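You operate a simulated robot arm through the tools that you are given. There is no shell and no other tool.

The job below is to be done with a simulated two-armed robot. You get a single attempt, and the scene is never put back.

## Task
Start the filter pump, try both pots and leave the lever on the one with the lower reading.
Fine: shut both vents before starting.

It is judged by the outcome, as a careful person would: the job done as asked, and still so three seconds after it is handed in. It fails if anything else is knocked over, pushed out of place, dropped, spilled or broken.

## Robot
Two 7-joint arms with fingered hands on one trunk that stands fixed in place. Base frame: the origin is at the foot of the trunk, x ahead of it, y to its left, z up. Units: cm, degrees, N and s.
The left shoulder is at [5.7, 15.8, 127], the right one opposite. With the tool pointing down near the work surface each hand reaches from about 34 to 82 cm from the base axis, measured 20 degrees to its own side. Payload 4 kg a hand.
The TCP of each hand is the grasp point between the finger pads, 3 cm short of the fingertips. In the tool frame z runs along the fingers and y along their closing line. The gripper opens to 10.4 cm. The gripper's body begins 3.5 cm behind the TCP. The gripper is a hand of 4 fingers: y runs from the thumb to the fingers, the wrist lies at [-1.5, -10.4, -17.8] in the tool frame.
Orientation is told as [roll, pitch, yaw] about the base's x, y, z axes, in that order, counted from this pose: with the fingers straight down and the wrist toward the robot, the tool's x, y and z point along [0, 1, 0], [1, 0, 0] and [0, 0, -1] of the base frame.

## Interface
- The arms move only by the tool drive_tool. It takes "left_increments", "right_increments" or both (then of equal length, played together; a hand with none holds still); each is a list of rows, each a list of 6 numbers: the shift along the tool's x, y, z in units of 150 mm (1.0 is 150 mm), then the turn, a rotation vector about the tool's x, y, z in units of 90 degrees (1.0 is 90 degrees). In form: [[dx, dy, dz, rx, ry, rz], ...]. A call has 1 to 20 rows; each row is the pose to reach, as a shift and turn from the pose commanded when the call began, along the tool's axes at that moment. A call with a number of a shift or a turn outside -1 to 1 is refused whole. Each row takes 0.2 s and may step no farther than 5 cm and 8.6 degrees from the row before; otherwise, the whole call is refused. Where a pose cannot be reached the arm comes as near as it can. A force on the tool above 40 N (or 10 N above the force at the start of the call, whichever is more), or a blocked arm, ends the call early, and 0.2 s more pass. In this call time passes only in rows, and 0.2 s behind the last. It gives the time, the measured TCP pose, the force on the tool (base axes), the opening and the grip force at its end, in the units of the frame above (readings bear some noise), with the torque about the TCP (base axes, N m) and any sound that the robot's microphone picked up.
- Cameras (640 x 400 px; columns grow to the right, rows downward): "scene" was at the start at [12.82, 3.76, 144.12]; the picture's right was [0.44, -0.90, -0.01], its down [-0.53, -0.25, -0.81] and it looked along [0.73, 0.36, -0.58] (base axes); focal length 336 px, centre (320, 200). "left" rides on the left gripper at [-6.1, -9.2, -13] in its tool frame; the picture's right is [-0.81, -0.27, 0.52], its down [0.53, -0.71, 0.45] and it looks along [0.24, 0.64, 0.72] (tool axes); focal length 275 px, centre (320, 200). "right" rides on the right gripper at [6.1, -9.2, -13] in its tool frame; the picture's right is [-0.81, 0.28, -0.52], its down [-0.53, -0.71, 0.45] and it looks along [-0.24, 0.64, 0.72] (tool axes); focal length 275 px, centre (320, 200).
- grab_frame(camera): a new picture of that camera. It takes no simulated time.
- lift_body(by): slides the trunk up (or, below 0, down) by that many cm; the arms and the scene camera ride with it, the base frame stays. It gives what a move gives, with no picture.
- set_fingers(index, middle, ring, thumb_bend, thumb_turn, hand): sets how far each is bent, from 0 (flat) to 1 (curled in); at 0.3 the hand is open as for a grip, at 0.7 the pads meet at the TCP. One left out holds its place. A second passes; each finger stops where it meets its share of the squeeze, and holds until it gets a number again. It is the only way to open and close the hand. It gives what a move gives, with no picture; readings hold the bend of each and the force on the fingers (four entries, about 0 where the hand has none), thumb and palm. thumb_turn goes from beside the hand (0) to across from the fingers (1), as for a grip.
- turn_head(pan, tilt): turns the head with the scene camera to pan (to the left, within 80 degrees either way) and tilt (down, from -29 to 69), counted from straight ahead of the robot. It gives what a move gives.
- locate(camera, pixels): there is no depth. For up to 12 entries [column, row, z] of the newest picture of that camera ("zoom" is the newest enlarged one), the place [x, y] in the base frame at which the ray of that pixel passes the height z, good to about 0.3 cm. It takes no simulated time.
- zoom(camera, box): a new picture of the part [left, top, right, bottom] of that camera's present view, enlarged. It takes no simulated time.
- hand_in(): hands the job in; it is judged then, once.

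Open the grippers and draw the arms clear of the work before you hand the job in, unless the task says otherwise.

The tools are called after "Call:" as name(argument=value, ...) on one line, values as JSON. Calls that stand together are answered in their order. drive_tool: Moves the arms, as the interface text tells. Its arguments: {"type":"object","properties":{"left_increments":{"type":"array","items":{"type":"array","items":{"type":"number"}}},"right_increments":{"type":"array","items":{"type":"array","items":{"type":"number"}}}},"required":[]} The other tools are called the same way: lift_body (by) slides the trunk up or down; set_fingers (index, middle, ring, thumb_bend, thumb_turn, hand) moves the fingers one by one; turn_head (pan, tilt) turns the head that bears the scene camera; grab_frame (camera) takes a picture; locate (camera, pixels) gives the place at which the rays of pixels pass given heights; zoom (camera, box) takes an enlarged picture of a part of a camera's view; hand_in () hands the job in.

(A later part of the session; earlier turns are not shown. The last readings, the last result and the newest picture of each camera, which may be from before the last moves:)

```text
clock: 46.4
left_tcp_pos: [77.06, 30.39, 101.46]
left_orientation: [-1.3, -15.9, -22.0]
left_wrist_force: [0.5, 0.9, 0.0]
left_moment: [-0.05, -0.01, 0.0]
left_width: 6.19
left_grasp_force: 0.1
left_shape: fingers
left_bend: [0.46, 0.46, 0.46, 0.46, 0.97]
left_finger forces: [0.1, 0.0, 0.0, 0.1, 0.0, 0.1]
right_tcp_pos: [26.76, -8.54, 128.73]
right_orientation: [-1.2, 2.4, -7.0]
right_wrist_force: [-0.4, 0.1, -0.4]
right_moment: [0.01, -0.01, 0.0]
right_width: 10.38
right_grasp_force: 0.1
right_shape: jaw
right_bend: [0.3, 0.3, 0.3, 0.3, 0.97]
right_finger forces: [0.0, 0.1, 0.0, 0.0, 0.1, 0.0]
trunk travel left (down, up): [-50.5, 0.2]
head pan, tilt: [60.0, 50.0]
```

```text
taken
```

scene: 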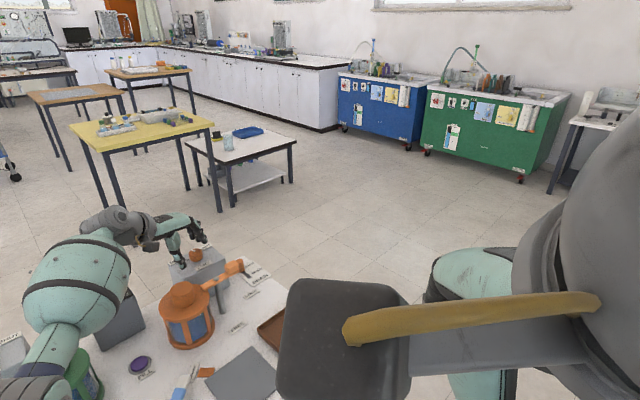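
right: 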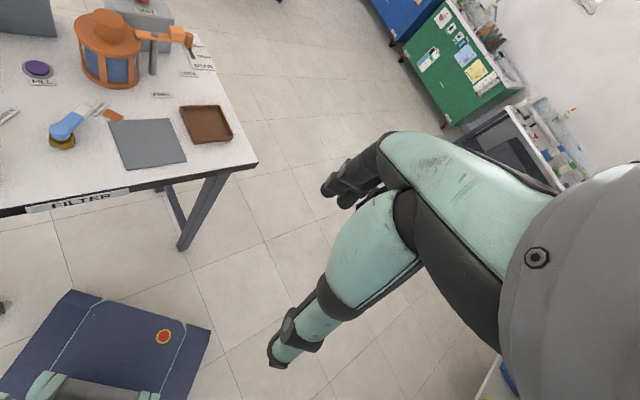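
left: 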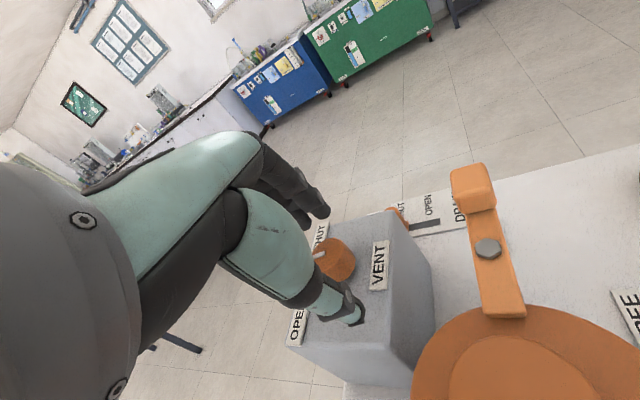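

The head does not respond and the right wrist housing sits very close to the head camera. I move the right hand forward, right and lower, well away from the head.

Call:
drive_tool(right_increments=[[-0.1, 0.1, 0.05, 0, 0, 0], [-0.2, 0.2, 0.1, 0, 0, 0], [-0.3, 0.3, 0.15, 0, 0, 0], [-0.4, 0.4, 0.2, 0, 0, 0], [-0.5, 0.5, 0.25, 0, 0, 0], [-0.6, 0.6, 0.3, 0, 0, 0], [-0.7, 0.7, 0.35, 0, 0, 0], [-0.8, 0.8, 0.4, 0, 0, 0]])

Call:
grab_frame(camera="scene")

```text
clock: 48.1
left_tcp_pos: [76.97, 30.2, 101.52]
left_orientation: [-1.1, -15.9, -21.9]
left_wrist_force: [0.2, -0.4, 0.4]
left_moment: [0.0, -0.03, 0.01]
left_width: 6.2
left_grasp_force: 0.1
left_shape: fingers
left_bend: [0.46, 0.46, 0.46, 0.46, 0.97]
left_finger forces: [0.1, 0.0, 0.0, 0.1, 0.1, 0.1]
right_tcp_pos: [38.35, -21.72, 123.66]
right_orientation: [-1.0, 0.5, -5.1]
right_wrist_force: [0.3, -0.6, 0.7]
right_moment: [-0.01, 0.0, -0.04]
right_width: 10.39
right_grasp_force: 0.2
right_shape: jaw
right_bend: [0.3, 0.3, 0.3, 0.3, 0.97]
right_finger forces: [0.1, 0.0, 0.1, 0.0, 0.0, 0.1]
right hand out of reach, approached as far as the arm can: row 1, 2, 3, 4, 5, 6, 7, 8
trunk travel left (down, up): [-50.5, 0.2]
head pan, tilt: [60.0, 50.0]
```

```text
taken
```

scene: 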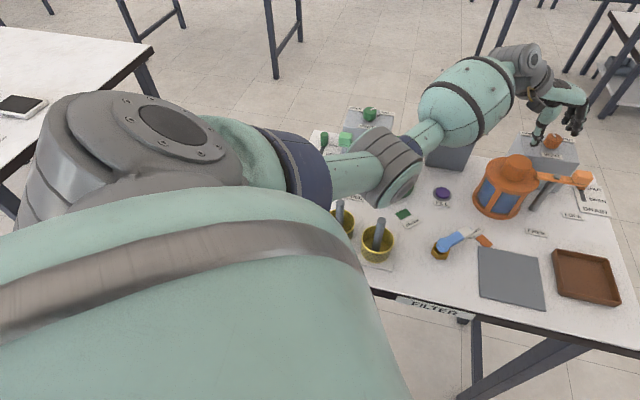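

The right arm had been pressing against the head; now the head is free and turned. I set the head to pan 18°, tilt 40° so it stays clear of the left upper arm and sees the whole table.

Call:
turn_head(pan=18, tilt=40)

Call:
grab_frame(camera="scene")

Call:
grab_frame(camera="right")

Call:
grab_frame(camera="left")

```text
clock: 49.2
left_tcp_pos: [76.97, 30.27, 101.46]
left_orientation: [-1.1, -15.9, -21.9]
left_wrist_force: [-0.1, -0.3, 0.1]
left_moment: [0.01, 0.0, -0.01]
left_width: 6.19
left_grasp_force: 0.0
left_shape: fingers
left_bend: [0.46, 0.46, 0.46, 0.46, 0.97]
left_finger forces: [0.1, 0.1, 0.0, 0.0, 0.0, 0.1]
right_tcp_pos: [38.26, -21.62, 123.75]
right_orientation: [-1.0, 0.4, -5.2]
right_wrist_force: [-0.5, -0.8, 0.3]
right_moment: [-0.02, 0.01, -0.02]
right_width: 10.39
right_grasp_force: 0.1
right_shape: jaw
right_bend: [0.3, 0.3, 0.3, 0.3, 0.97]
right_finger forces: [0.0, 0.0, 0.0, 0.0, 0.0, 0.0]
trunk travel left (down, up): [-50.5, 0.2]
head pan, tilt: [18.0, 40.0]
```

```text
taken
```

scene: 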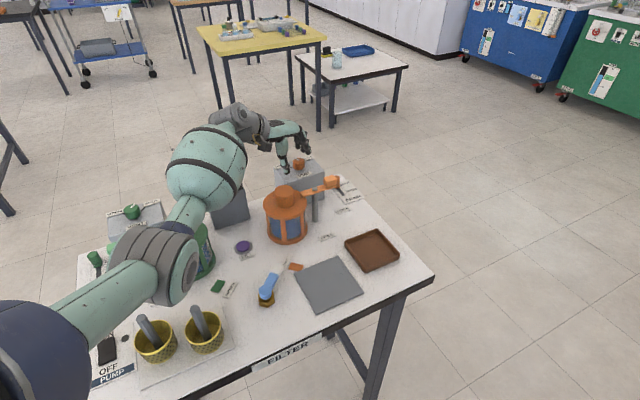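

```text
taken
```

right: 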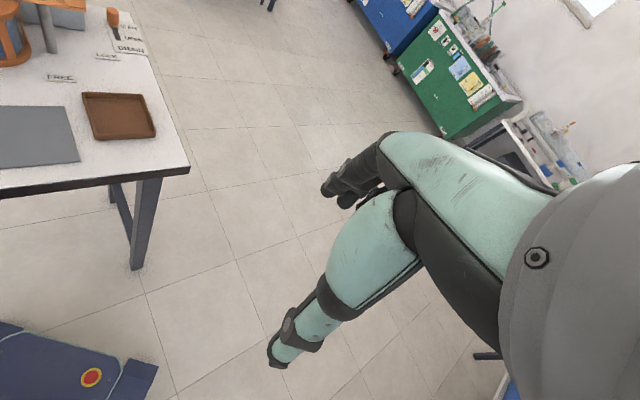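

```text
taken
```

left: 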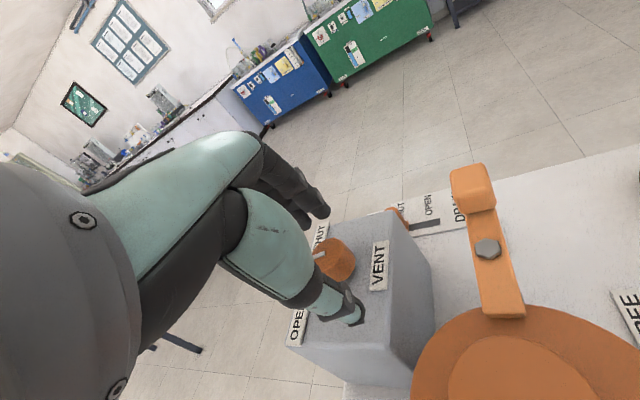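

Now the view is good and all items stand in place. I zoom in on the orange knob in both cameras to measure the pointer's present angle.

Call:
zoom(camera="scene", box=[268, 140, 332, 180])

Call:
zoom(camera="left", box=[280, 205, 376, 265])

```text
10.00 times, centred on (300, 160) of scene
```

zoom: 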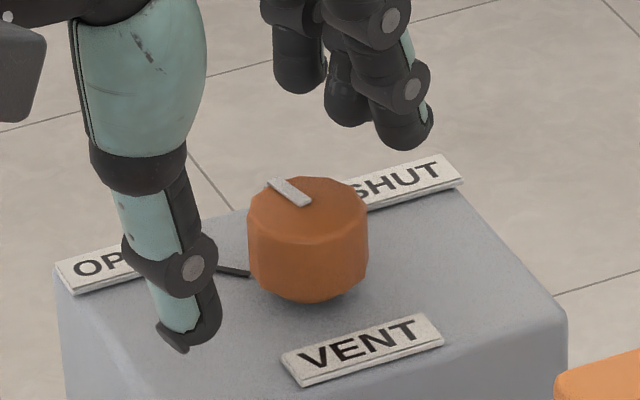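

```text
6.67 times, centred on (328, 235) of left
```

zoom: 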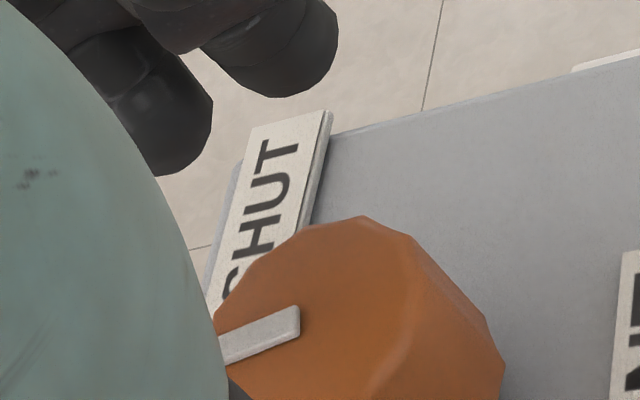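

The pointer has turned roughly 30°. I raise the open hand 2 cm and swing it back to yaw ≈ +28° above the knob for the next grip.

Call:
drive_tool(left_increments=[[0, 0.019, -0.065, 0, 0, 0], [0, 0.037, -0.131, 0, 0, 0], [0.002, 0.054, -0.126, 0, 0.022, -0.076], [0.004, 0.07, -0.122, 0, 0.043, -0.153], [0.005, 0.087, -0.117, 0, 0.065, -0.229], [0.007, 0.103, -0.112, 0, 0.087, -0.305], [0.009, 0.12, -0.107, 0, 0.109, -0.381], [0.011, 0.136, -0.103, 0, 0.13, -0.458], [0.0126, 0.153, -0.098, 0, 0.152, -0.534], [0.0126, 0.153, -0.098, 0, 0.152, -0.534]])

Call:
grab_frame(camera="scene")

Call:
zoom(camera="left", box=[252, 195, 412, 295])

```text
clock: 51.4
left_tcp_pos: [78.81, 29.85, 103.54]
left_orientation: [-0.9, -14.9, 28.2]
left_wrist_force: [-0.4, -0.4, 1.2]
left_moment: [-0.03, 0.02, 0.03]
left_width: 6.19
left_grasp_force: 0.1
left_shape: fingers
left_bend: [0.46, 0.46, 0.46, 0.46, 0.97]
left_finger forces: [0.1, 0.0, 0.0, 0.0, 0.0, 0.0]
right_tcp_pos: [38.32, -21.69, 123.8]
right_orientation: [-1.0, 0.4, -5.2]
right_wrist_force: [0.2, 0.2, 0.8]
right_moment: [0.01, 0.03, -0.03]
right_width: 10.38
right_grasp_force: 0.0
right_shape: jaw
right_bend: [0.3, 0.3, 0.3, 0.3, 0.97]
right_finger forces: [0.1, 0.1, 0.0, 0.0, 0.1, 0.0]
trunk travel left (down, up): [-50.5, 0.2]
head pan, tilt: [18.0, 40.0]
```

```text
taken
```

scene: 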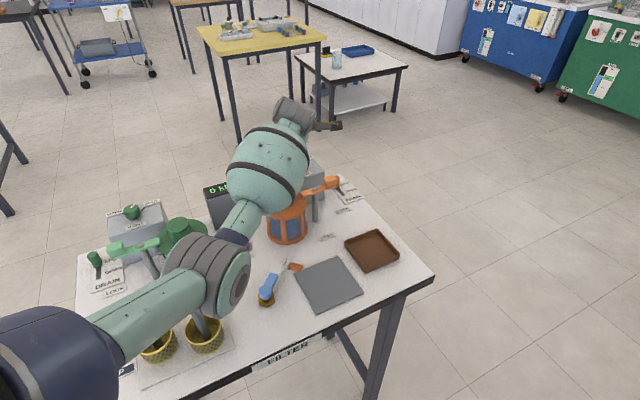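

```text
4.00 times, centred on (332, 245) of left
```

zoom: 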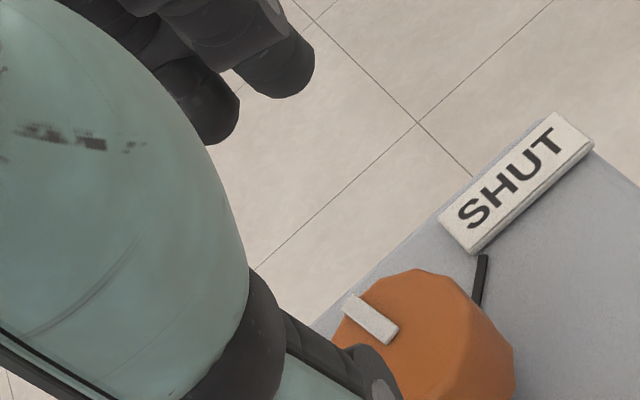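

The hand is over the knob at yaw 28° without blocking. I descend 3.5 cm slowly.

Call:
drive_tool(left_increments=[[0, -0.01, 0.035, 0, 0, 0], [-0.001, -0.021, 0.07, 0, 0, 0], [-0.001, -0.031, 0.105, 0, 0, 0], [-0.001, -0.042, 0.14, 0, 0, 0], [-0.002, -0.053, 0.175, 0, 0, 0], [-0.002, -0.062, 0.205, 0, 0, 0], [-0.002, -0.0675, 0.2235, 0, 0, 0], [-0.002, -0.0675, 0.2235, 0, 0, 0]])

Call:
zoom(camera="left", box=[252, 195, 412, 295])

```text
clock: 53.2
left_tcp_pos: [78.64, 29.69, 99.98]
left_orientation: [-0.8, -15.0, 27.9]
left_wrist_force: [0.3, 0.0, 0.2]
left_moment: [0.0, 0.03, 0.01]
left_width: 6.19
left_grasp_force: 0.1
left_shape: fingers
left_bend: [0.46, 0.46, 0.46, 0.46, 0.97]
left_finger forces: [0.0, 0.0, 0.1, 0.0, 0.1, 0.1]
right_tcp_pos: [38.39, -21.66, 123.7]
right_orientation: [-1.0, 0.5, -5.2]
right_wrist_force: [0.1, -0.6, -0.3]
right_moment: [0.0, -0.01, 0.0]
right_width: 10.38
right_grasp_force: 0.0
right_shape: jaw
right_bend: [0.3, 0.3, 0.3, 0.3, 0.97]
right_finger forces: [0.0, 0.0, 0.0, 0.1, 0.1, 0.1]
trunk travel left (down, up): [-50.5, 0.2]
head pan, tilt: [18.0, 40.0]
```

```text
4.00 times, centred on (332, 245) of left
```

zoom: 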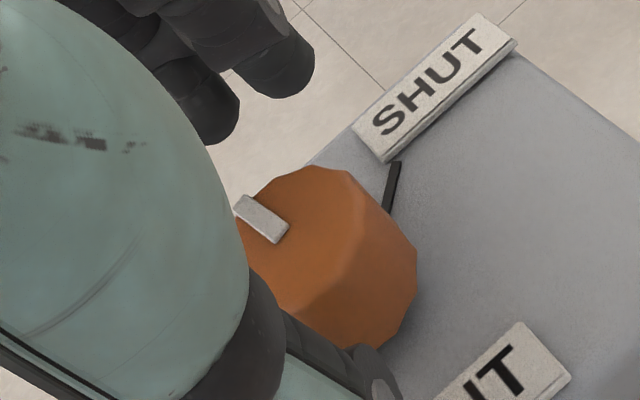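

Positioned at z=100 without blocking. I close the fingers onto the knob.

Call:
set_fingers(hand="left", index=0.6, middle=0.6, ring=0.6, thumb_bend=0.58)

Call:
set_fingers(hand="left", index=0.7, middle=0.7, ring=0.68, thumb_bend=0.68)

Call:
zoom(camera="left", box=[252, 195, 412, 295])

```text
clock: 54.2
left_tcp_pos: [78.72, 29.79, 100.05]
left_orientation: [-0.8, -15.0, 27.9]
left_wrist_force: [0.8, 0.0, 0.2]
left_moment: [-0.02, -0.03, -0.02]
left_width: 3.05
left_grasp_force: 0.2
left_shape: fingers
left_bend: [0.6, 0.6, 0.6, 0.57, 0.97]
left_finger forces: [0.0, 0.0, 0.1, 0.0, 0.0, 0.0]
right_tcp_pos: [38.32, -21.54, 123.76]
right_orientation: [-1.1, 0.4, -5.1]
right_wrist_force: [0.1, 0.3, -0.4]
right_moment: [0.01, 0.0, 0.0]
right_width: 10.42
right_grasp_force: 0.0
right_shape: jaw
right_bend: [0.3, 0.3, 0.3, 0.3, 0.97]
right_finger forces: [0.0, 0.0, 0.0, 0.0, 0.0, 0.0]
trunk travel left (down, up): [-50.5, 0.2]
head pan, tilt: [18.0, 40.0]
```

```text
clock: 55.2
left_tcp_pos: [78.74, 29.82, 100.07]
left_orientation: [-0.8, -14.9, 27.9]
left_wrist_force: [4.8, 4.0, 1.3]
left_moment: [0.08, -0.08, -0.04]
left_width: 2.34
left_grasp_force: 9.1
left_shape: fingers
left_bend: [0.62, 0.65, 0.68, 0.61, 0.97]
left_finger forces: [6.2, 5.1, 0.0, 0.1, 6.0, 0.0]
right_tcp_pos: [38.39, -21.54, 123.61]
right_orientation: [-1.1, 0.6, -5.3]
right_wrist_force: [-0.3, 0.0, -0.3]
right_moment: [0.01, 0.02, -0.03]
right_width: 10.39
right_grasp_force: 0.0
right_shape: jaw
right_bend: [0.3, 0.3, 0.3, 0.3, 0.97]
right_finger forces: [0.0, 0.0, 0.0, 0.0, 0.0, 0.0]
trunk travel left (down, up): [-50.5, 0.2]
head pan, tilt: [18.0, 40.0]
```

```text
4.00 times, centred on (332, 245) of left
```

zoom: 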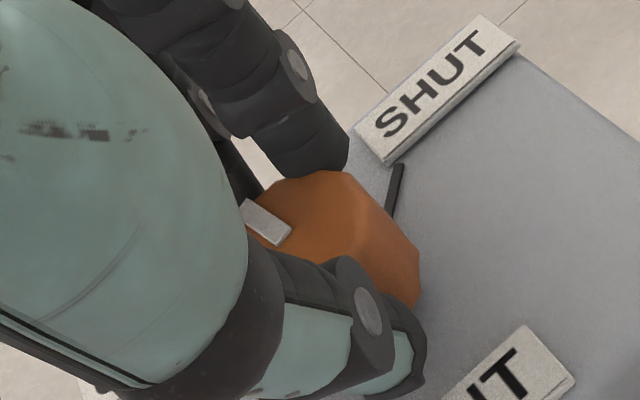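

Firm grip (about 6 N each). I rotate 40° clockwise about the knob axis.

Call:
drive_tool(left_increments=[[0.004, 0.0017, 0.0004, 0, -0.019, 0.0716], [0.008, 0.0033, 0.0009, 0, -0.038, 0.143], [0.012, 0.005, 0.0013, 0, -0.057, 0.2147], [0.016, 0.0066, 0.0017, 0, -0.076, 0.286], [0.02, 0.0083, 0.0022, 0, -0.095, 0.358], [0.0234, 0.0099, 0.0026, 0, -0.1142, 0.4293], [0.0234, 0.0099, 0.0026, 0, -0.1142, 0.4293]])

Call:
zoom(camera="left", box=[252, 195, 412, 295])

Call:
zoom(camera="scene", box=[268, 140, 332, 180])

```text
clock: 56.8
left_tcp_pos: [78.76, 30.16, 99.97]
left_orientation: [-0.4, -15.5, -12.1]
left_wrist_force: [2.3, 2.2, 3.2]
left_moment: [0.03, 0.04, 0.04]
left_width: 2.32
left_grasp_force: 9.2
left_shape: fingers
left_bend: [0.63, 0.65, 0.68, 0.62, 0.96]
left_finger forces: [5.0, 4.9, 0.0, 0.1, 8.1, 0.1]
right_tcp_pos: [38.36, -21.46, 123.76]
right_orientation: [-1.0, 0.5, -5.1]
right_wrist_force: [-0.2, 0.7, 0.5]
right_moment: [0.0, 0.01, -0.01]
right_width: 10.42
right_grasp_force: 0.1
right_shape: jaw
right_bend: [0.3, 0.3, 0.3, 0.3, 0.97]
right_finger forces: [0.0, 0.0, 0.0, 0.0, 0.0, 0.1]
trunk travel left (down, up): [-50.5, 0.2]
head pan, tilt: [18.0, 40.0]
```

```text
4.00 times, centred on (332, 245) of left
```

zoom: 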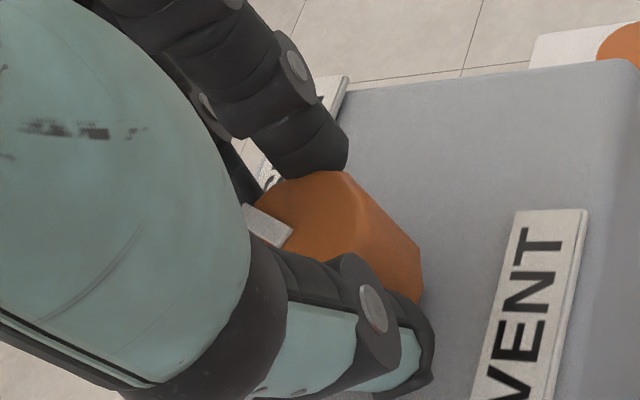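

```text
10.00 times, centred on (300, 160) of scene
```

zoom: 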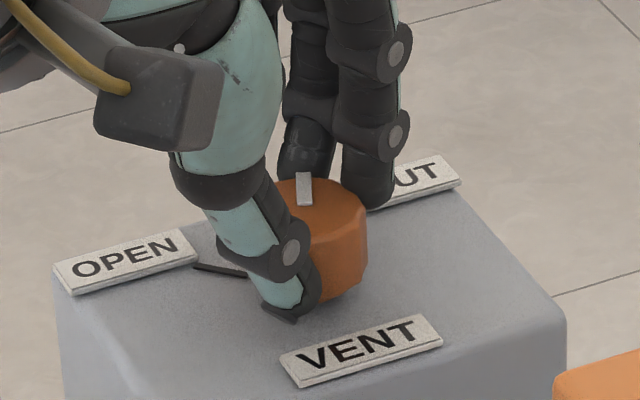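

The pointer now points straight away in the scene view, about 70% of the way. I rotate another 18° carefully.

Call:
drive_tool(left_increments=[[0.0026, 0.0004, 0, 0, -0.0134, 0.0482], [0.005, 0.0008, 0, 0, -0.0267, 0.0964], [0.008, 0.0013, 0, 0, -0.04, 0.1445], [0.0103, 0.0017, 0, 0, -0.0534, 0.1927], [0.0103, 0.0017, 0, 0, -0.0534, 0.1927]])

Call:
zoom(camera="left", box=[252, 195, 412, 295])

Call:
zoom(camera="scene", box=[268, 140, 332, 180])

```text
clock: 57.7
left_tcp_pos: [78.17, 30.32, 100.7]
left_orientation: [-0.2, -16.3, -25.1]
left_wrist_force: [3.8, -1.0, 3.5]
left_moment: [-0.08, -0.19, 0.01]
left_width: 1.14
left_grasp_force: 6.8
left_shape: fingers
left_bend: [0.67, 0.65, 0.68, 0.65, 0.97]
left_finger forces: [3.6, 8.3, 0.0, 0.0, 2.0, 0.0]
right_tcp_pos: [37.75, -21.97, 124.62]
right_orientation: [0.3, 0.1, -7.2]
right_wrist_force: [0.0, -1.5, -0.6]
right_moment: [0.03, 0.01, 0.0]
right_width: 10.41
right_grasp_force: 0.1
right_shape: jaw
right_bend: [0.3, 0.3, 0.3, 0.3, 0.97]
right_finger forces: [0.0, 0.1, 0.0, 0.0, 0.1, 0.1]
trunk travel left (down, up): [-50.5, 0.2]
head pan, tilt: [18.0, 40.0]
stopped in row 4 (left hand): the arm was blocked; the commanded pose is now the measured one
```

```text
4.00 times, centred on (332, 245) of left
```

zoom: 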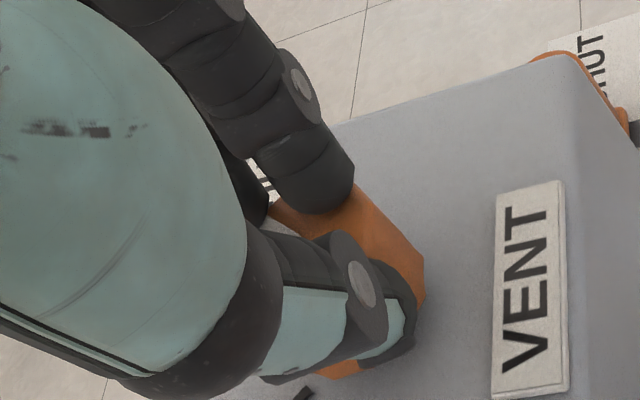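

```text
10.00 times, centred on (300, 160) of scene
```

zoom: 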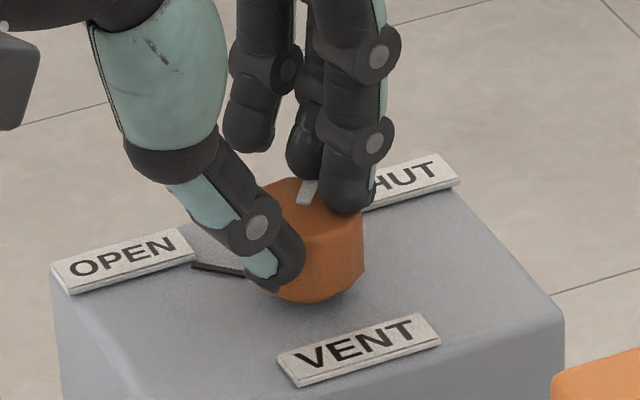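

Blocked near yaw −25° again (a wrist limit). I open the fingers, then settle and check the pointer.

Call:
set_fingers(hand="left", index=0.46, middle=0.46, ring=0.46, thumb_bend=0.46)

Call:
drive_tool(left_increments=[[0, 0, 0, 0, 0, 0], [0, 0, 0, 0, 0, 0]])

Call:
grab_frame(camera="scene")

Call:
zoom(camera="scene", box=[268, 140, 332, 180])

Call:
zoom(camera="left", box=[252, 195, 412, 295])

```text
clock: 58.0
left_tcp_pos: [76.74, 30.51, 101.53]
left_orientation: [0.1, -16.4, -25.2]
left_wrist_force: [1.2, 0.2, -0.4]
left_moment: [-0.01, 0.0, -0.02]
left_width: 6.19
left_grasp_force: 0.0
left_shape: fingers
left_bend: [0.46, 0.46, 0.46, 0.46, 0.97]
left_finger forces: [0.0, 0.0, 0.0, 0.0, 0.1, 0.0]
right_tcp_pos: [37.25, -22.32, 125.91]
right_orientation: [1.6, -0.3, -9.5]
right_wrist_force: [-0.2, 0.4, 0.6]
right_moment: [-0.01, -0.03, -0.03]
right_width: 10.4
right_grasp_force: 0.1
right_shape: jaw
right_bend: [0.3, 0.3, 0.3, 0.3, 0.97]
right_finger forces: [0.0, 0.1, 0.0, 0.1, 0.0, 0.0]
trunk travel left (down, up): [-50.5, 0.2]
head pan, tilt: [18.0, 40.0]
stopped (left hand): the arm was blocked; the commanded pose is now the measured one
```

```text
clock: 58.6
left_tcp_pos: [76.84, 30.27, 101.58]
left_orientation: [0.1, -16.4, -25.2]
left_wrist_force: [-0.2, 0.8, -0.6]
left_moment: [0.0, 0.03, -0.03]
left_width: 6.19
left_grasp_force: 0.0
left_shape: fingers
left_bend: [0.46, 0.46, 0.46, 0.46, 0.97]
left_finger forces: [0.0, 0.0, 0.1, 0.0, 0.1, 0.0]
right_tcp_pos: [37.5, -22.25, 125.86]
right_orientation: [1.5, -0.2, -9.4]
right_wrist_force: [-0.4, -0.3, 0.5]
right_moment: [-0.01, 0.0, -0.02]
right_width: 10.39
right_grasp_force: 0.0
right_shape: jaw
right_bend: [0.3, 0.3, 0.3, 0.3, 0.97]
right_finger forces: [0.1, 0.1, 0.0, 0.1, 0.0, 0.0]
trunk travel left (down, up): [-50.5, 0.2]
head pan, tilt: [18.0, 40.0]
```

```text
taken
```

scene: 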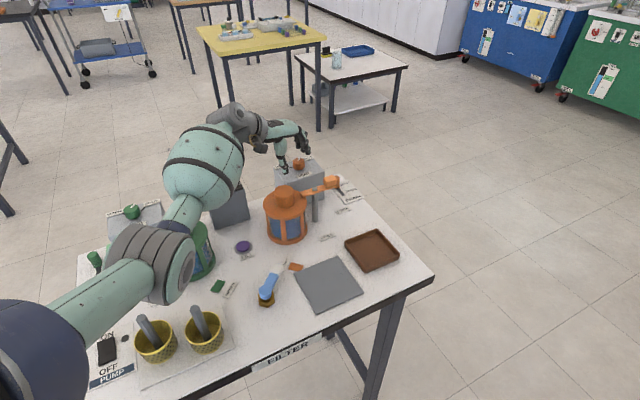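

```text
10.00 times, centred on (300, 160) of scene
```

zoom: 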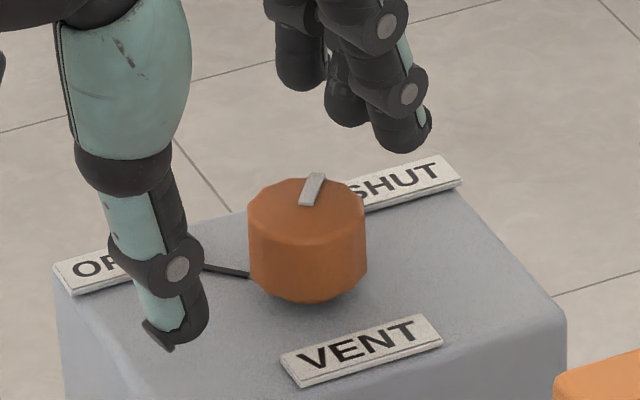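

```text
4.00 times, centred on (332, 245) of left
```

zoom: 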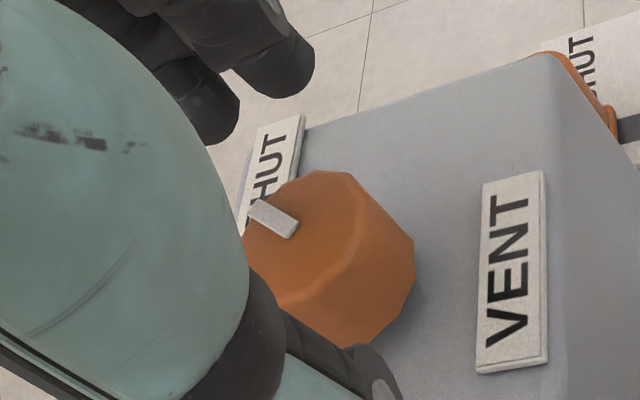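

The pointer is at about 7°, roughly 10° short of the SHUT stop. I raise the hand, swing back to yaw ≈ +10° above the knob for one last short turn.

Call:
drive_tool(left_increments=[[0, 0.018, -0.062, 0, 0, 0], [0, 0.036, -0.123, 0, 0, 0], [0.006, 0.059, -0.116, 0, 0.022, -0.0746], [0.013, 0.082, -0.109, 0, 0.044, -0.149], [0.019, 0.104, -0.103, 0, 0.066, -0.224], [0.026, 0.127, -0.096, 0, 0.088, -0.298], [0.0323, 0.15, -0.089, 0, 0.1098, -0.373], [0.0323, 0.15, -0.089, 0, 0.1098, -0.373]])

Call:
zoom(camera="left", box=[252, 195, 412, 295])

```text
clock: 60.4
left_tcp_pos: [78.68, 30.02, 103.51]
left_orientation: [0.0, -16.7, 9.9]
left_wrist_force: [-0.6, 0.6, 0.0]
left_moment: [0.03, 0.01, 0.01]
left_width: 6.23
left_grasp_force: 0.2
left_shape: fingers
left_bend: [0.46, 0.46, 0.46, 0.46, 0.97]
left_finger forces: [0.1, 0.1, 0.0, 0.0, 0.1, 0.0]
right_tcp_pos: [37.45, -22.36, 125.61]
right_orientation: [1.4, -0.2, -9.3]
right_wrist_force: [1.1, -0.8, -0.2]
right_moment: [-0.01, 0.01, 0.04]
right_width: 10.4
right_grasp_force: 0.0
right_shape: jaw
right_bend: [0.3, 0.3, 0.3, 0.3, 0.97]
right_finger forces: [0.0, 0.1, 0.0, 0.0, 0.0, 0.0]
trunk travel left (down, up): [-50.5, 0.2]
head pan, tilt: [18.0, 40.0]
```

```text
4.00 times, centred on (332, 245) of left
```

zoom: 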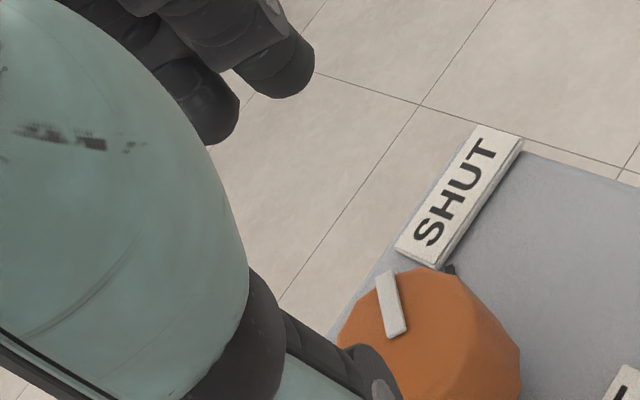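

I descend 3.3 cm, then grip.

Call:
drive_tool(left_increments=[[0, -0.01, 0.035, 0, 0, 0], [0, -0.021, 0.07, 0, 0, 0], [0, -0.031, 0.105, 0, 0, 0], [0, -0.042, 0.14, 0, 0, 0], [0, -0.053, 0.175, 0, 0, 0], [0, -0.06, 0.2, 0, 0, 0], [0, -0.063, 0.211, 0, 0, 0], [0, -0.063, 0.211, 0, 0, 0]])

Call:
set_fingers(hand="left", index=0.6, middle=0.6, ring=0.6, thumb_bend=0.58)

Call:
set_fingers(hand="left", index=0.7, middle=0.7, ring=0.68, thumb_bend=0.68)

Call:
zoom(camera="left", box=[252, 195, 412, 295])

```text
clock: 62.2
left_tcp_pos: [78.46, 30.01, 100.15]
left_orientation: [0.0, -16.7, 9.8]
left_wrist_force: [0.0, 0.3, -0.8]
left_moment: [0.02, 0.01, -0.03]
left_width: 6.21
left_grasp_force: 0.0
left_shape: fingers
left_bend: [0.46, 0.46, 0.46, 0.46, 0.97]
left_finger forces: [0.1, 0.1, 0.1, 0.1, 0.1, 0.1]
right_tcp_pos: [37.41, -22.3, 125.7]
right_orientation: [1.5, -0.1, -9.3]
right_wrist_force: [0.6, -1.2, 0.1]
right_moment: [0.03, -0.02, 0.02]
right_width: 10.39
right_grasp_force: 0.0
right_shape: jaw
right_bend: [0.3, 0.3, 0.3, 0.3, 0.97]
right_finger forces: [0.0, 0.0, 0.1, 0.1, 0.0, 0.0]
trunk travel left (down, up): [-50.5, 0.2]
head pan, tilt: [18.0, 40.0]
```

```text
clock: 63.2
left_tcp_pos: [78.51, 30.05, 100.11]
left_orientation: [0.0, -16.6, 9.8]
left_wrist_force: [0.2, -0.1, 0.1]
left_moment: [0.01, 0.02, 0.0]
left_width: 3.06
left_grasp_force: 0.1
left_shape: fingers
left_bend: [0.6, 0.6, 0.6, 0.57, 0.97]
left_finger forces: [0.0, 0.0, 0.0, 0.0, 0.0, 0.0]
right_tcp_pos: [37.33, -22.36, 125.77]
right_orientation: [1.6, -0.2, -9.3]
right_wrist_force: [-1.1, 0.2, 0.9]
right_moment: [0.0, -0.02, -0.03]
right_width: 10.42
right_grasp_force: 0.0
right_shape: jaw
right_bend: [0.3, 0.3, 0.3, 0.3, 0.97]
right_finger forces: [0.0, 0.1, 0.0, 0.0, 0.1, 0.0]
trunk travel left (down, up): [-50.5, 0.2]
head pan, tilt: [18.0, 40.0]
```

```text
clock: 64.2
left_tcp_pos: [78.66, 30.0, 100.09]
left_orientation: [0.0, -16.6, 9.9]
left_wrist_force: [3.9, 0.9, 1.4]
left_moment: [-0.01, -0.03, -0.02]
left_width: 2.44
left_grasp_force: 8.0
left_shape: fingers
left_bend: [0.62, 0.66, 0.68, 0.61, 0.97]
left_finger forces: [6.0, 3.9, 0.0, 0.1, 6.3, 0.0]
right_tcp_pos: [37.45, -22.37, 125.78]
right_orientation: [1.6, -0.2, -9.3]
right_wrist_force: [0.2, 0.0, 1.6]
right_moment: [-0.02, -0.04, -0.04]
right_width: 10.39
right_grasp_force: 0.1
right_shape: jaw
right_bend: [0.3, 0.3, 0.3, 0.3, 0.97]
right_finger forces: [0.1, 0.0, 0.0, 0.0, 0.0, 0.1]
trunk travel left (down, up): [-50.5, 0.2]
head pan, tilt: [18.0, 40.0]
```

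```text
4.00 times, centred on (332, 245) of left
```

zoom: 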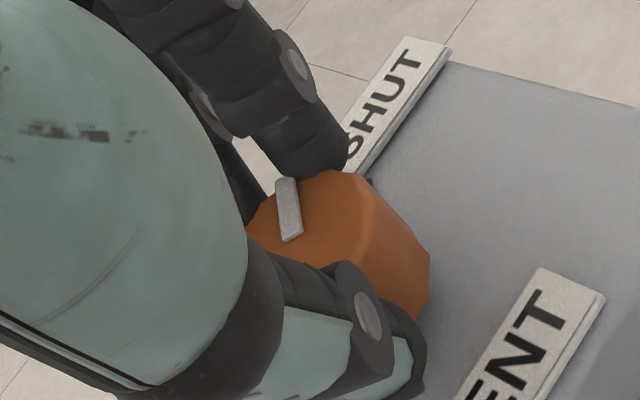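

Gripped. I rotate 22° clockwise, expecting the stop on the way.

Call:
drive_tool(left_increments=[[0.0036, 0.001, 0, 0, -0.0175, 0.0586], [0.0073, 0.002, 0, 0, -0.0349, 0.117], [0.011, 0.003, 0, 0, -0.0524, 0.1757], [0.0145, 0.004, 0, 0, -0.0698, 0.2343], [0.0145, 0.004, 0, 0, -0.0698, 0.2343]])

Call:
zoom(camera="left", box=[252, 195, 412, 295])

Call:
zoom(camera="scene", box=[268, 140, 332, 180])

```text
clock: 65.4
left_tcp_pos: [78.72, 30.43, 100.16]
left_orientation: [-0.1, -16.6, -12.2]
left_wrist_force: [3.9, 4.0, 1.7]
left_moment: [0.04, 0.01, 0.17]
left_width: 2.4
left_grasp_force: 10.4
left_shape: fingers
left_bend: [0.62, 0.67, 0.68, 0.62, 0.95]
left_finger forces: [6.6, 5.7, 0.0, 0.0, 7.8, 0.0]
right_tcp_pos: [37.53, -22.27, 125.81]
right_orientation: [1.5, -0.2, -9.4]
right_wrist_force: [0.3, 0.8, -0.5]
right_moment: [0.0, 0.0, 0.01]
right_width: 10.39
right_grasp_force: 0.0
right_shape: jaw
right_bend: [0.3, 0.3, 0.3, 0.3, 0.97]
right_finger forces: [0.0, 0.0, 0.0, 0.1, 0.0, 0.0]
trunk travel left (down, up): [-50.5, 0.2]
head pan, tilt: [18.0, 40.0]
```

```text
4.00 times, centred on (332, 245) of left
```

zoom: 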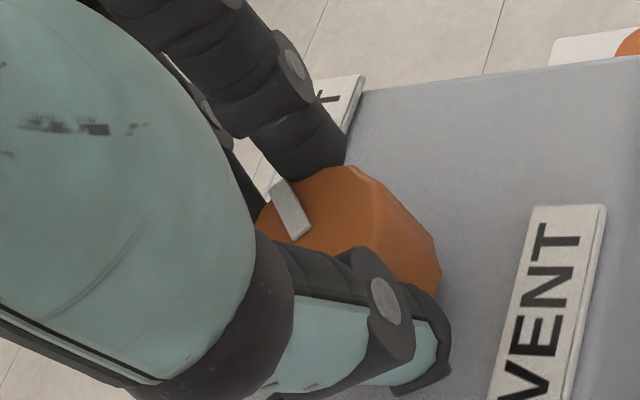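

```text
10.00 times, centred on (300, 160) of scene
```

zoom: 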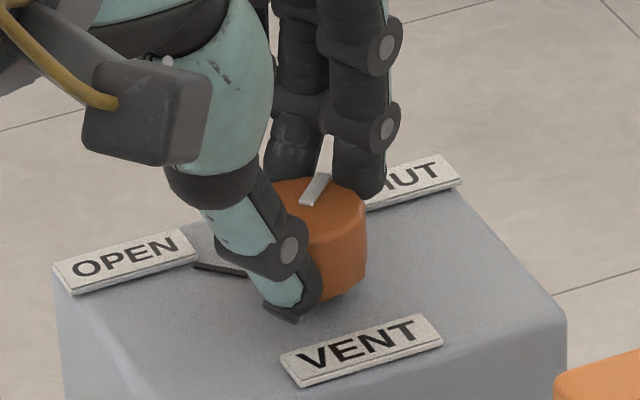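

Torque rose to 0.17 N·m (end stop) and the pointer aims at SHUT (≈ −5°). I release the knob and lift off.

Call:
set_fingers(hand="left", index=0.46, middle=0.46, ring=0.46, thumb_bend=0.46)

Call:
drive_tool(left_increments=[[0, 0.02, -0.06, 0, 0, 0], [0, 0.05, -0.16, 0, 0, 0], [0, 0.09, -0.3, 0, 0, 0], [0, 0.12, -0.44, 0, 0, 0], [0, 0.15, -0.58, 0, 0, 0], [0, 0.15, -0.65, 0, 0, 0]])

Call:
zoom(camera="scene", box=[268, 140, 332, 180])

Call:
grab_frame(camera="left")

```text
clock: 66.4
left_tcp_pos: [78.78, 30.37, 100.14]
left_orientation: [0.0, -16.6, -12.3]
left_wrist_force: [0.0, -0.6, -0.8]
left_moment: [-0.02, 0.0, -0.01]
left_width: 6.2
left_grasp_force: 0.1
left_shape: fingers
left_bend: [0.46, 0.46, 0.46, 0.46, 0.97]
left_finger forces: [0.0, 0.1, 0.0, 0.1, 0.0, 0.1]
right_tcp_pos: [37.42, -22.34, 125.77]
right_orientation: [1.6, -0.2, -9.3]
right_wrist_force: [0.2, -0.5, -1.0]
right_moment: [-0.03, 0.0, -0.01]
right_width: 10.4
right_grasp_force: 0.0
right_shape: jaw
right_bend: [0.3, 0.3, 0.3, 0.3, 0.97]
right_finger forces: [0.0, 0.0, 0.0, 0.0, 0.1, 0.0]
trunk travel left (down, up): [-50.5, 0.2]
head pan, tilt: [18.0, 40.0]
```

```text
clock: 67.8
left_tcp_pos: [78.02, 30.54, 110.07]
left_orientation: [-0.1, -16.6, -12.1]
left_wrist_force: [-0.6, 0.5, -0.2]
left_moment: [0.05, 0.0, 0.02]
left_width: 6.2
left_grasp_force: 0.1
left_shape: fingers
left_bend: [0.46, 0.46, 0.46, 0.46, 0.97]
left_finger forces: [0.0, 0.0, 0.1, 0.1, 0.1, 0.1]
right_tcp_pos: [37.39, -22.31, 125.71]
right_orientation: [1.5, -0.3, -9.3]
right_wrist_force: [-0.4, 0.9, -0.4]
right_moment: [0.02, -0.02, 0.0]
right_width: 10.41
right_grasp_force: 0.1
right_shape: jaw
right_bend: [0.3, 0.3, 0.3, 0.3, 0.97]
right_finger forces: [0.0, 0.0, 0.0, 0.1, 0.1, 0.0]
trunk travel left (down, up): [-50.5, 0.2]
head pan, tilt: [18.0, 40.0]
```

```text
10.00 times, centred on (300, 160) of scene
```

zoom: 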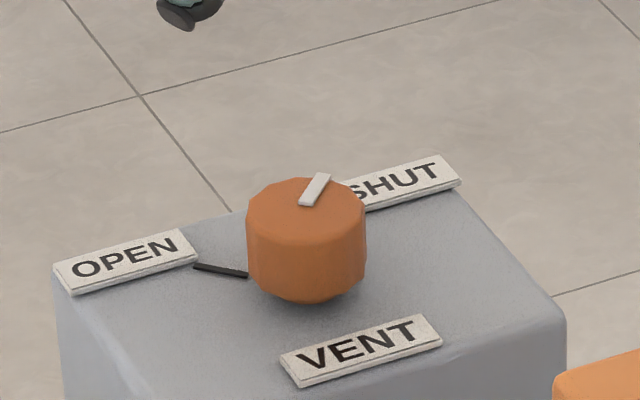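

```text
taken
```

left: 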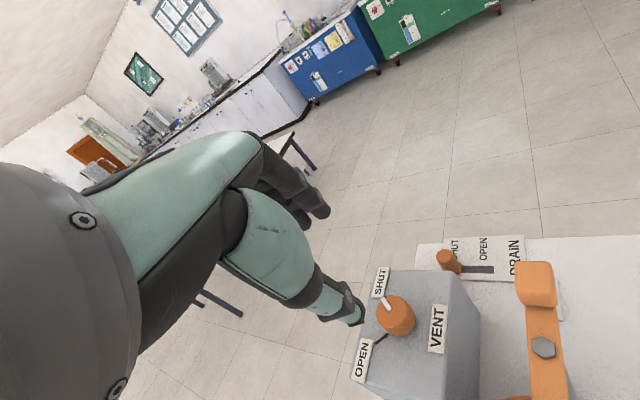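

The pointer aims at SHUT. I confirm in the left camera zoom that it lies on the SHUT line.

Call:
zoom(camera="left", box=[344, 260, 440, 320])

Call:
grab_frame(camera="scene")

```text
6.67 times, centred on (392, 290) of left
```

zoom: 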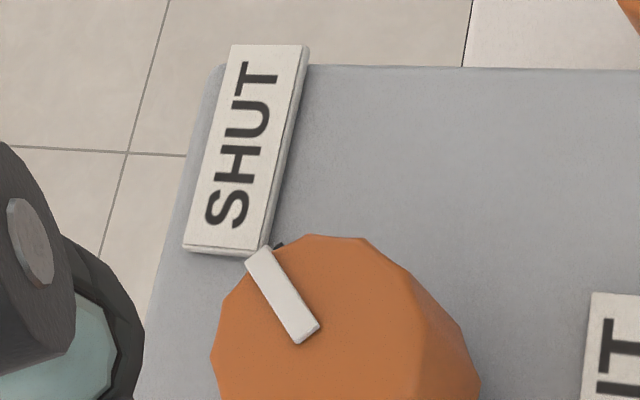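

```text
taken
```

scene: 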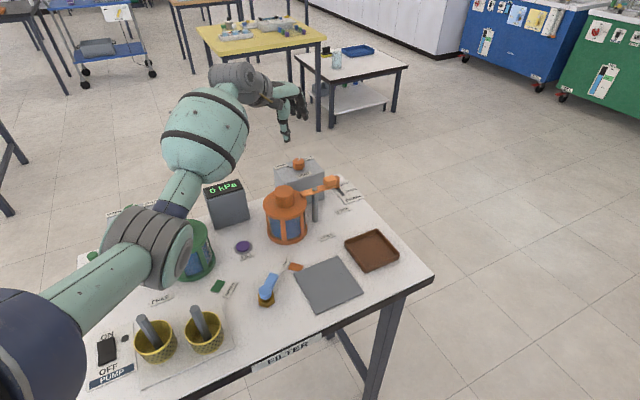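

Both vents are now SHUT. Next is the pump switch: I zoom in on it in the scene view and locate its ends.

Call:
zoom(camera="scene", box=[70, 310, 166, 390])

Call:
zoom(camera="scene", box=[80, 310, 144, 350])

```text
5.00 times, centred on (118, 350) of scene
```

zoom: 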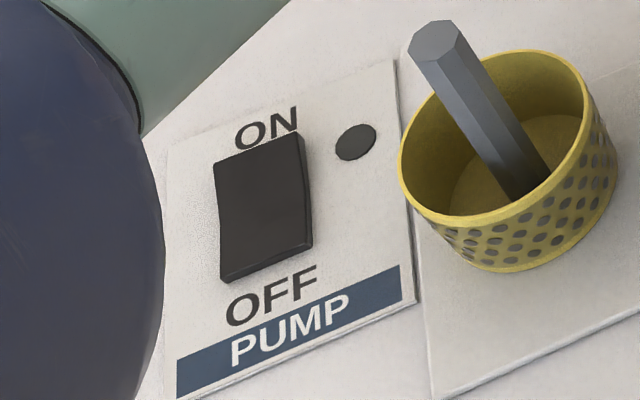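

```text
10.00 times, centred on (112, 330) of scene
```

zoom: 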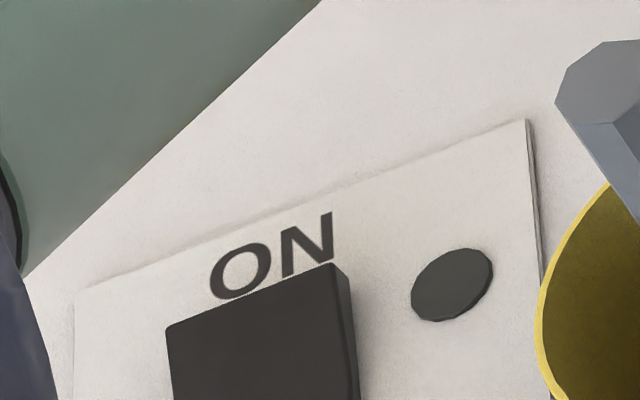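

Call:
locate(camera="scene", pixels=[[96.6, 343, 86.5], [114, 336.6, 86.5], [116.4, 359.6, 86.5], [98.4, 365, 86.5], [125, 338.4, 85.3], [96.6, 343, 87.5], [114, 336.6, 87.5], [116.4, 359.6, 87.5], [98.4, 365, 87.5], [148, 322, 97.5], [154, 342, 92], [204, 335, 92]])

```text
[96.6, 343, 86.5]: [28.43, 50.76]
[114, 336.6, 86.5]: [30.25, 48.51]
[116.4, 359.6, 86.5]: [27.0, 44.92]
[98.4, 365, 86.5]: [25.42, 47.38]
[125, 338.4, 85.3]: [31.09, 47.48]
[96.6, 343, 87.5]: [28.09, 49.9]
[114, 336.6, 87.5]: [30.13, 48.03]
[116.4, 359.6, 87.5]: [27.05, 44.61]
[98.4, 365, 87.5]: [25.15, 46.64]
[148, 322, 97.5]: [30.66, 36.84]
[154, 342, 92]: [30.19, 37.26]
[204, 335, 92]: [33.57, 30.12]
```

The rocker spans from OFF (26.2,46.2) to ON (29.3,49.6) at z≈86.5. I retract the left hand up and back from the orange vent and undo the tilt.

Call:
drive_tool(left_increments=[[0.015, -0.115, -0.104, 0.03, 0, 0], [0.031, -0.23, -0.208, 0.06, 0, 0], [0.047, -0.345, -0.312, 0.09, 0, 0], [0.062, -0.46, -0.415, 0.12, 0, 0], [0.078, -0.575, -0.52, 0.15, 0, 0], [0.093, -0.689, -0.623, 0.184, 0, 0], [0.093, -0.689, -0.623, 0.184, 0, 0]])

Call:
grab_frame(camera="scene")

```text
clock: 69.4
left_tcp_pos: [65.91, 34.63, 116.25]
left_orientation: [0.0, 0.1, -12.2]
left_wrist_force: [0.1, 0.1, 0.2]
left_moment: [0.0, -0.03, -0.03]
left_width: 6.2
left_grasp_force: 0.0
left_shape: fingers
left_bend: [0.46, 0.46, 0.46, 0.46, 0.97]
left_finger forces: [0.0, 0.0, 0.0, 0.0, 0.1, 0.0]
right_tcp_pos: [37.44, -22.35, 125.73]
right_orientation: [1.5, -0.2, -9.3]
right_wrist_force: [0.4, 0.5, -0.7]
right_moment: [-0.01, -0.02, -0.04]
right_width: 10.4
right_grasp_force: 0.1
right_shape: jaw
right_bend: [0.3, 0.3, 0.3, 0.3, 0.97]
right_finger forces: [0.0, 0.0, 0.1, 0.0, 0.0, 0.1]
trunk travel left (down, up): [-50.5, 0.2]
head pan, tilt: [18.0, 40.0]
```

```text
taken
```

scene: 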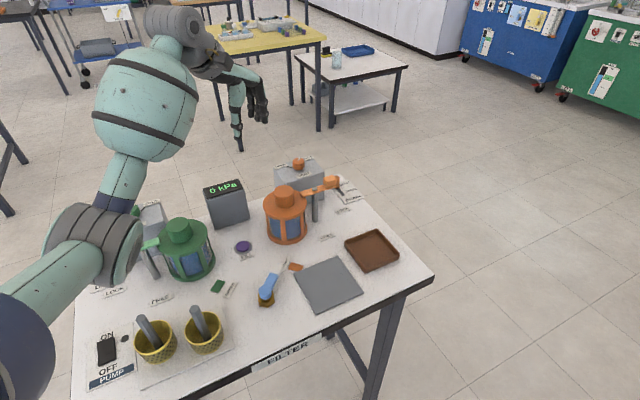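

I continue retracting toward the table's left side, turning yaw to about +16°.

Call:
drive_tool(left_increments=[[0.028, -0.142, -0.019, 0, 0, -0.044], [0.055, -0.285, -0.038, 0, 0, -0.089], [0.083, -0.427, -0.057, 0, 0, -0.133], [0.111, -0.57, -0.076, 0, 0, -0.177], [0.139, -0.712, -0.095, 0, 0, -0.221], [0.166, -0.855, -0.114, 0, 0, -0.266], [0.194, -0.997, -0.133, 0, 0, -0.31], [0.194, -0.997, -0.133, 0, 0, -0.31]])

Call:
set_fingers(hand="left", index=0.68, middle=1.0, ring=1.0, thumb_bend=0.66)

Call:
grab_frame(camera="scene")

Call:
grab_frame(camera="left")

```text
clock: 71.2
left_tcp_pos: [52.17, 40.49, 118.21]
left_orientation: [0.0, 0.0, 15.8]
left_wrist_force: [-0.4, 0.1, -0.1]
left_moment: [-0.03, -0.01, 0.0]
left_width: 6.2
left_grasp_force: 0.1
left_shape: fingers
left_bend: [0.46, 0.46, 0.46, 0.46, 0.97]
left_finger forces: [0.1, 0.1, 0.0, 0.0, 0.1, 0.0]
right_tcp_pos: [37.42, -22.34, 125.72]
right_orientation: [1.5, -0.1, -9.4]
right_wrist_force: [0.8, -1.1, 0.4]
right_moment: [-0.04, 0.02, -0.04]
right_width: 10.41
right_grasp_force: 0.1
right_shape: jaw
right_bend: [0.3, 0.3, 0.3, 0.3, 0.97]
right_finger forces: [0.0, 0.0, 0.1, 0.0, 0.1, 0.0]
trunk travel left (down, up): [-50.5, 0.2]
head pan, tilt: [18.0, 40.0]
```

```text
clock: 72.2
left_tcp_pos: [52.18, 40.5, 118.29]
left_orientation: [0.0, 0.0, 15.7]
left_wrist_force: [-0.2, 0.6, -0.2]
left_moment: [0.02, -0.01, 0.03]
left_width: 0.88
left_grasp_force: 0.0
left_shape: fingers
left_bend: [0.68, 1.0, 1.0, 0.66, 0.97]
left_finger forces: [0.1, 0.1, 0.1, 0.0, 0.0, 0.0]
right_tcp_pos: [37.34, -22.31, 125.77]
right_orientation: [1.4, -0.3, -9.3]
right_wrist_force: [0.3, -0.7, 0.5]
right_moment: [-0.04, 0.0, 0.02]
right_width: 10.4
right_grasp_force: 0.0
right_shape: jaw
right_bend: [0.3, 0.3, 0.3, 0.3, 0.97]
right_finger forces: [0.0, 0.0, 0.0, 0.1, 0.0, 0.0]
trunk travel left (down, up): [-50.5, 0.2]
head pan, tilt: [18.0, 40.0]
```

```text
taken
```

scene: 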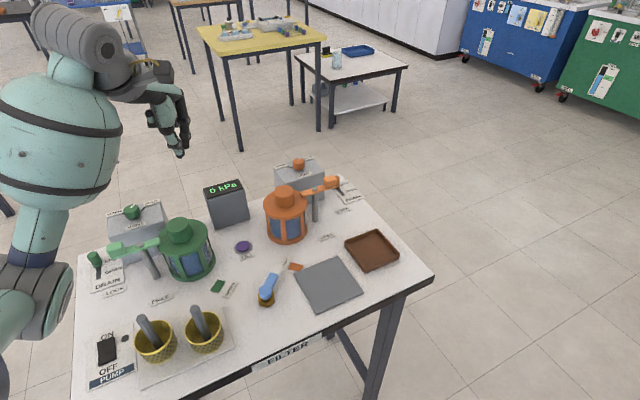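

```text
taken
```

left: 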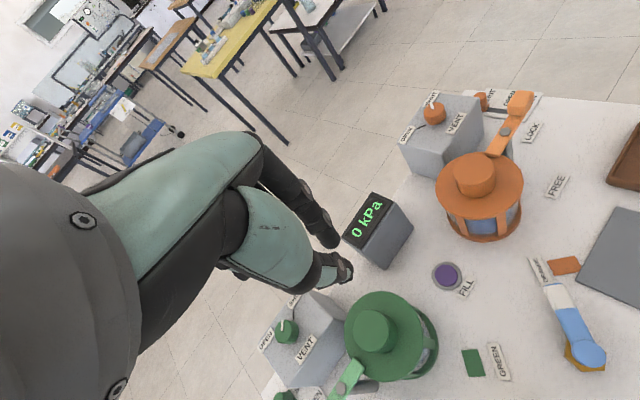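

The pinch pose is formed. I take the opportunity to double-check both vents from this viewpoint.

Call:
zoom(camera="left", box=[390, 90, 486, 150])

Call:
zoom(camera="left", box=[244, 300, 340, 360])

```text
6.67 times, centred on (438, 120) of left
```

zoom: 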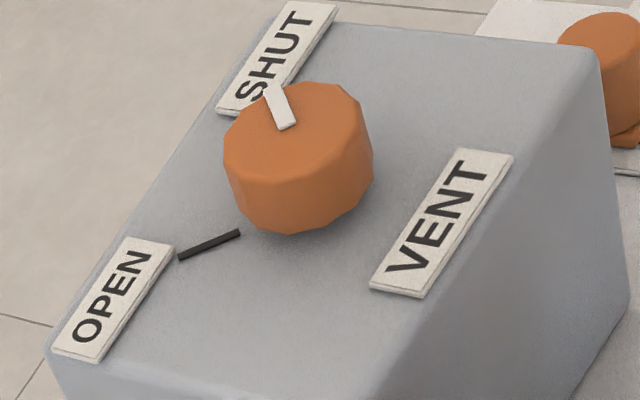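

```text
6.67 times, centred on (292, 330) of left
```

zoom: 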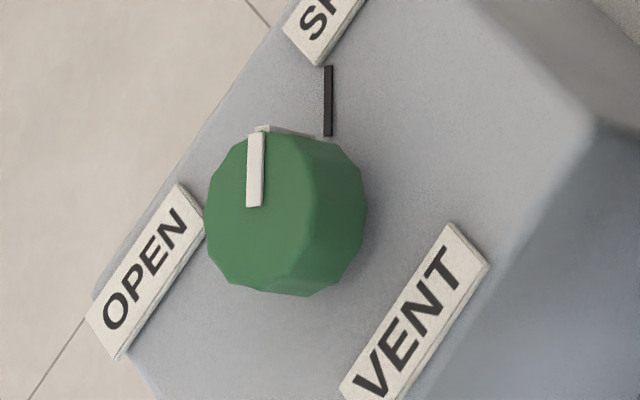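

Both pointers lie along their SHUT marks. I zoom in on the fingertips to know exactly where the pressing tip is in the hand's frame.

Call:
zoom(camera="left", box=[272, 195, 400, 295])

```text
4.00 times, centred on (336, 245) of left
```

zoom: 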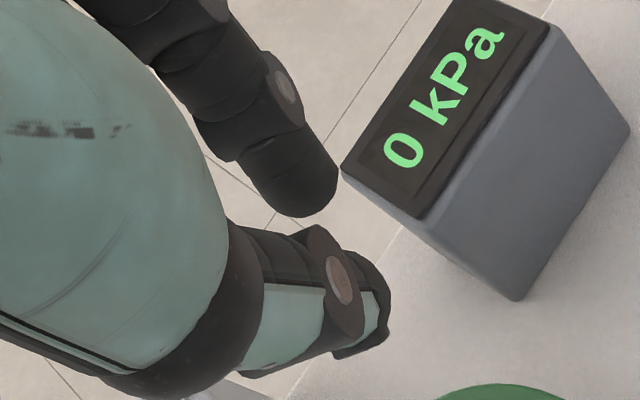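

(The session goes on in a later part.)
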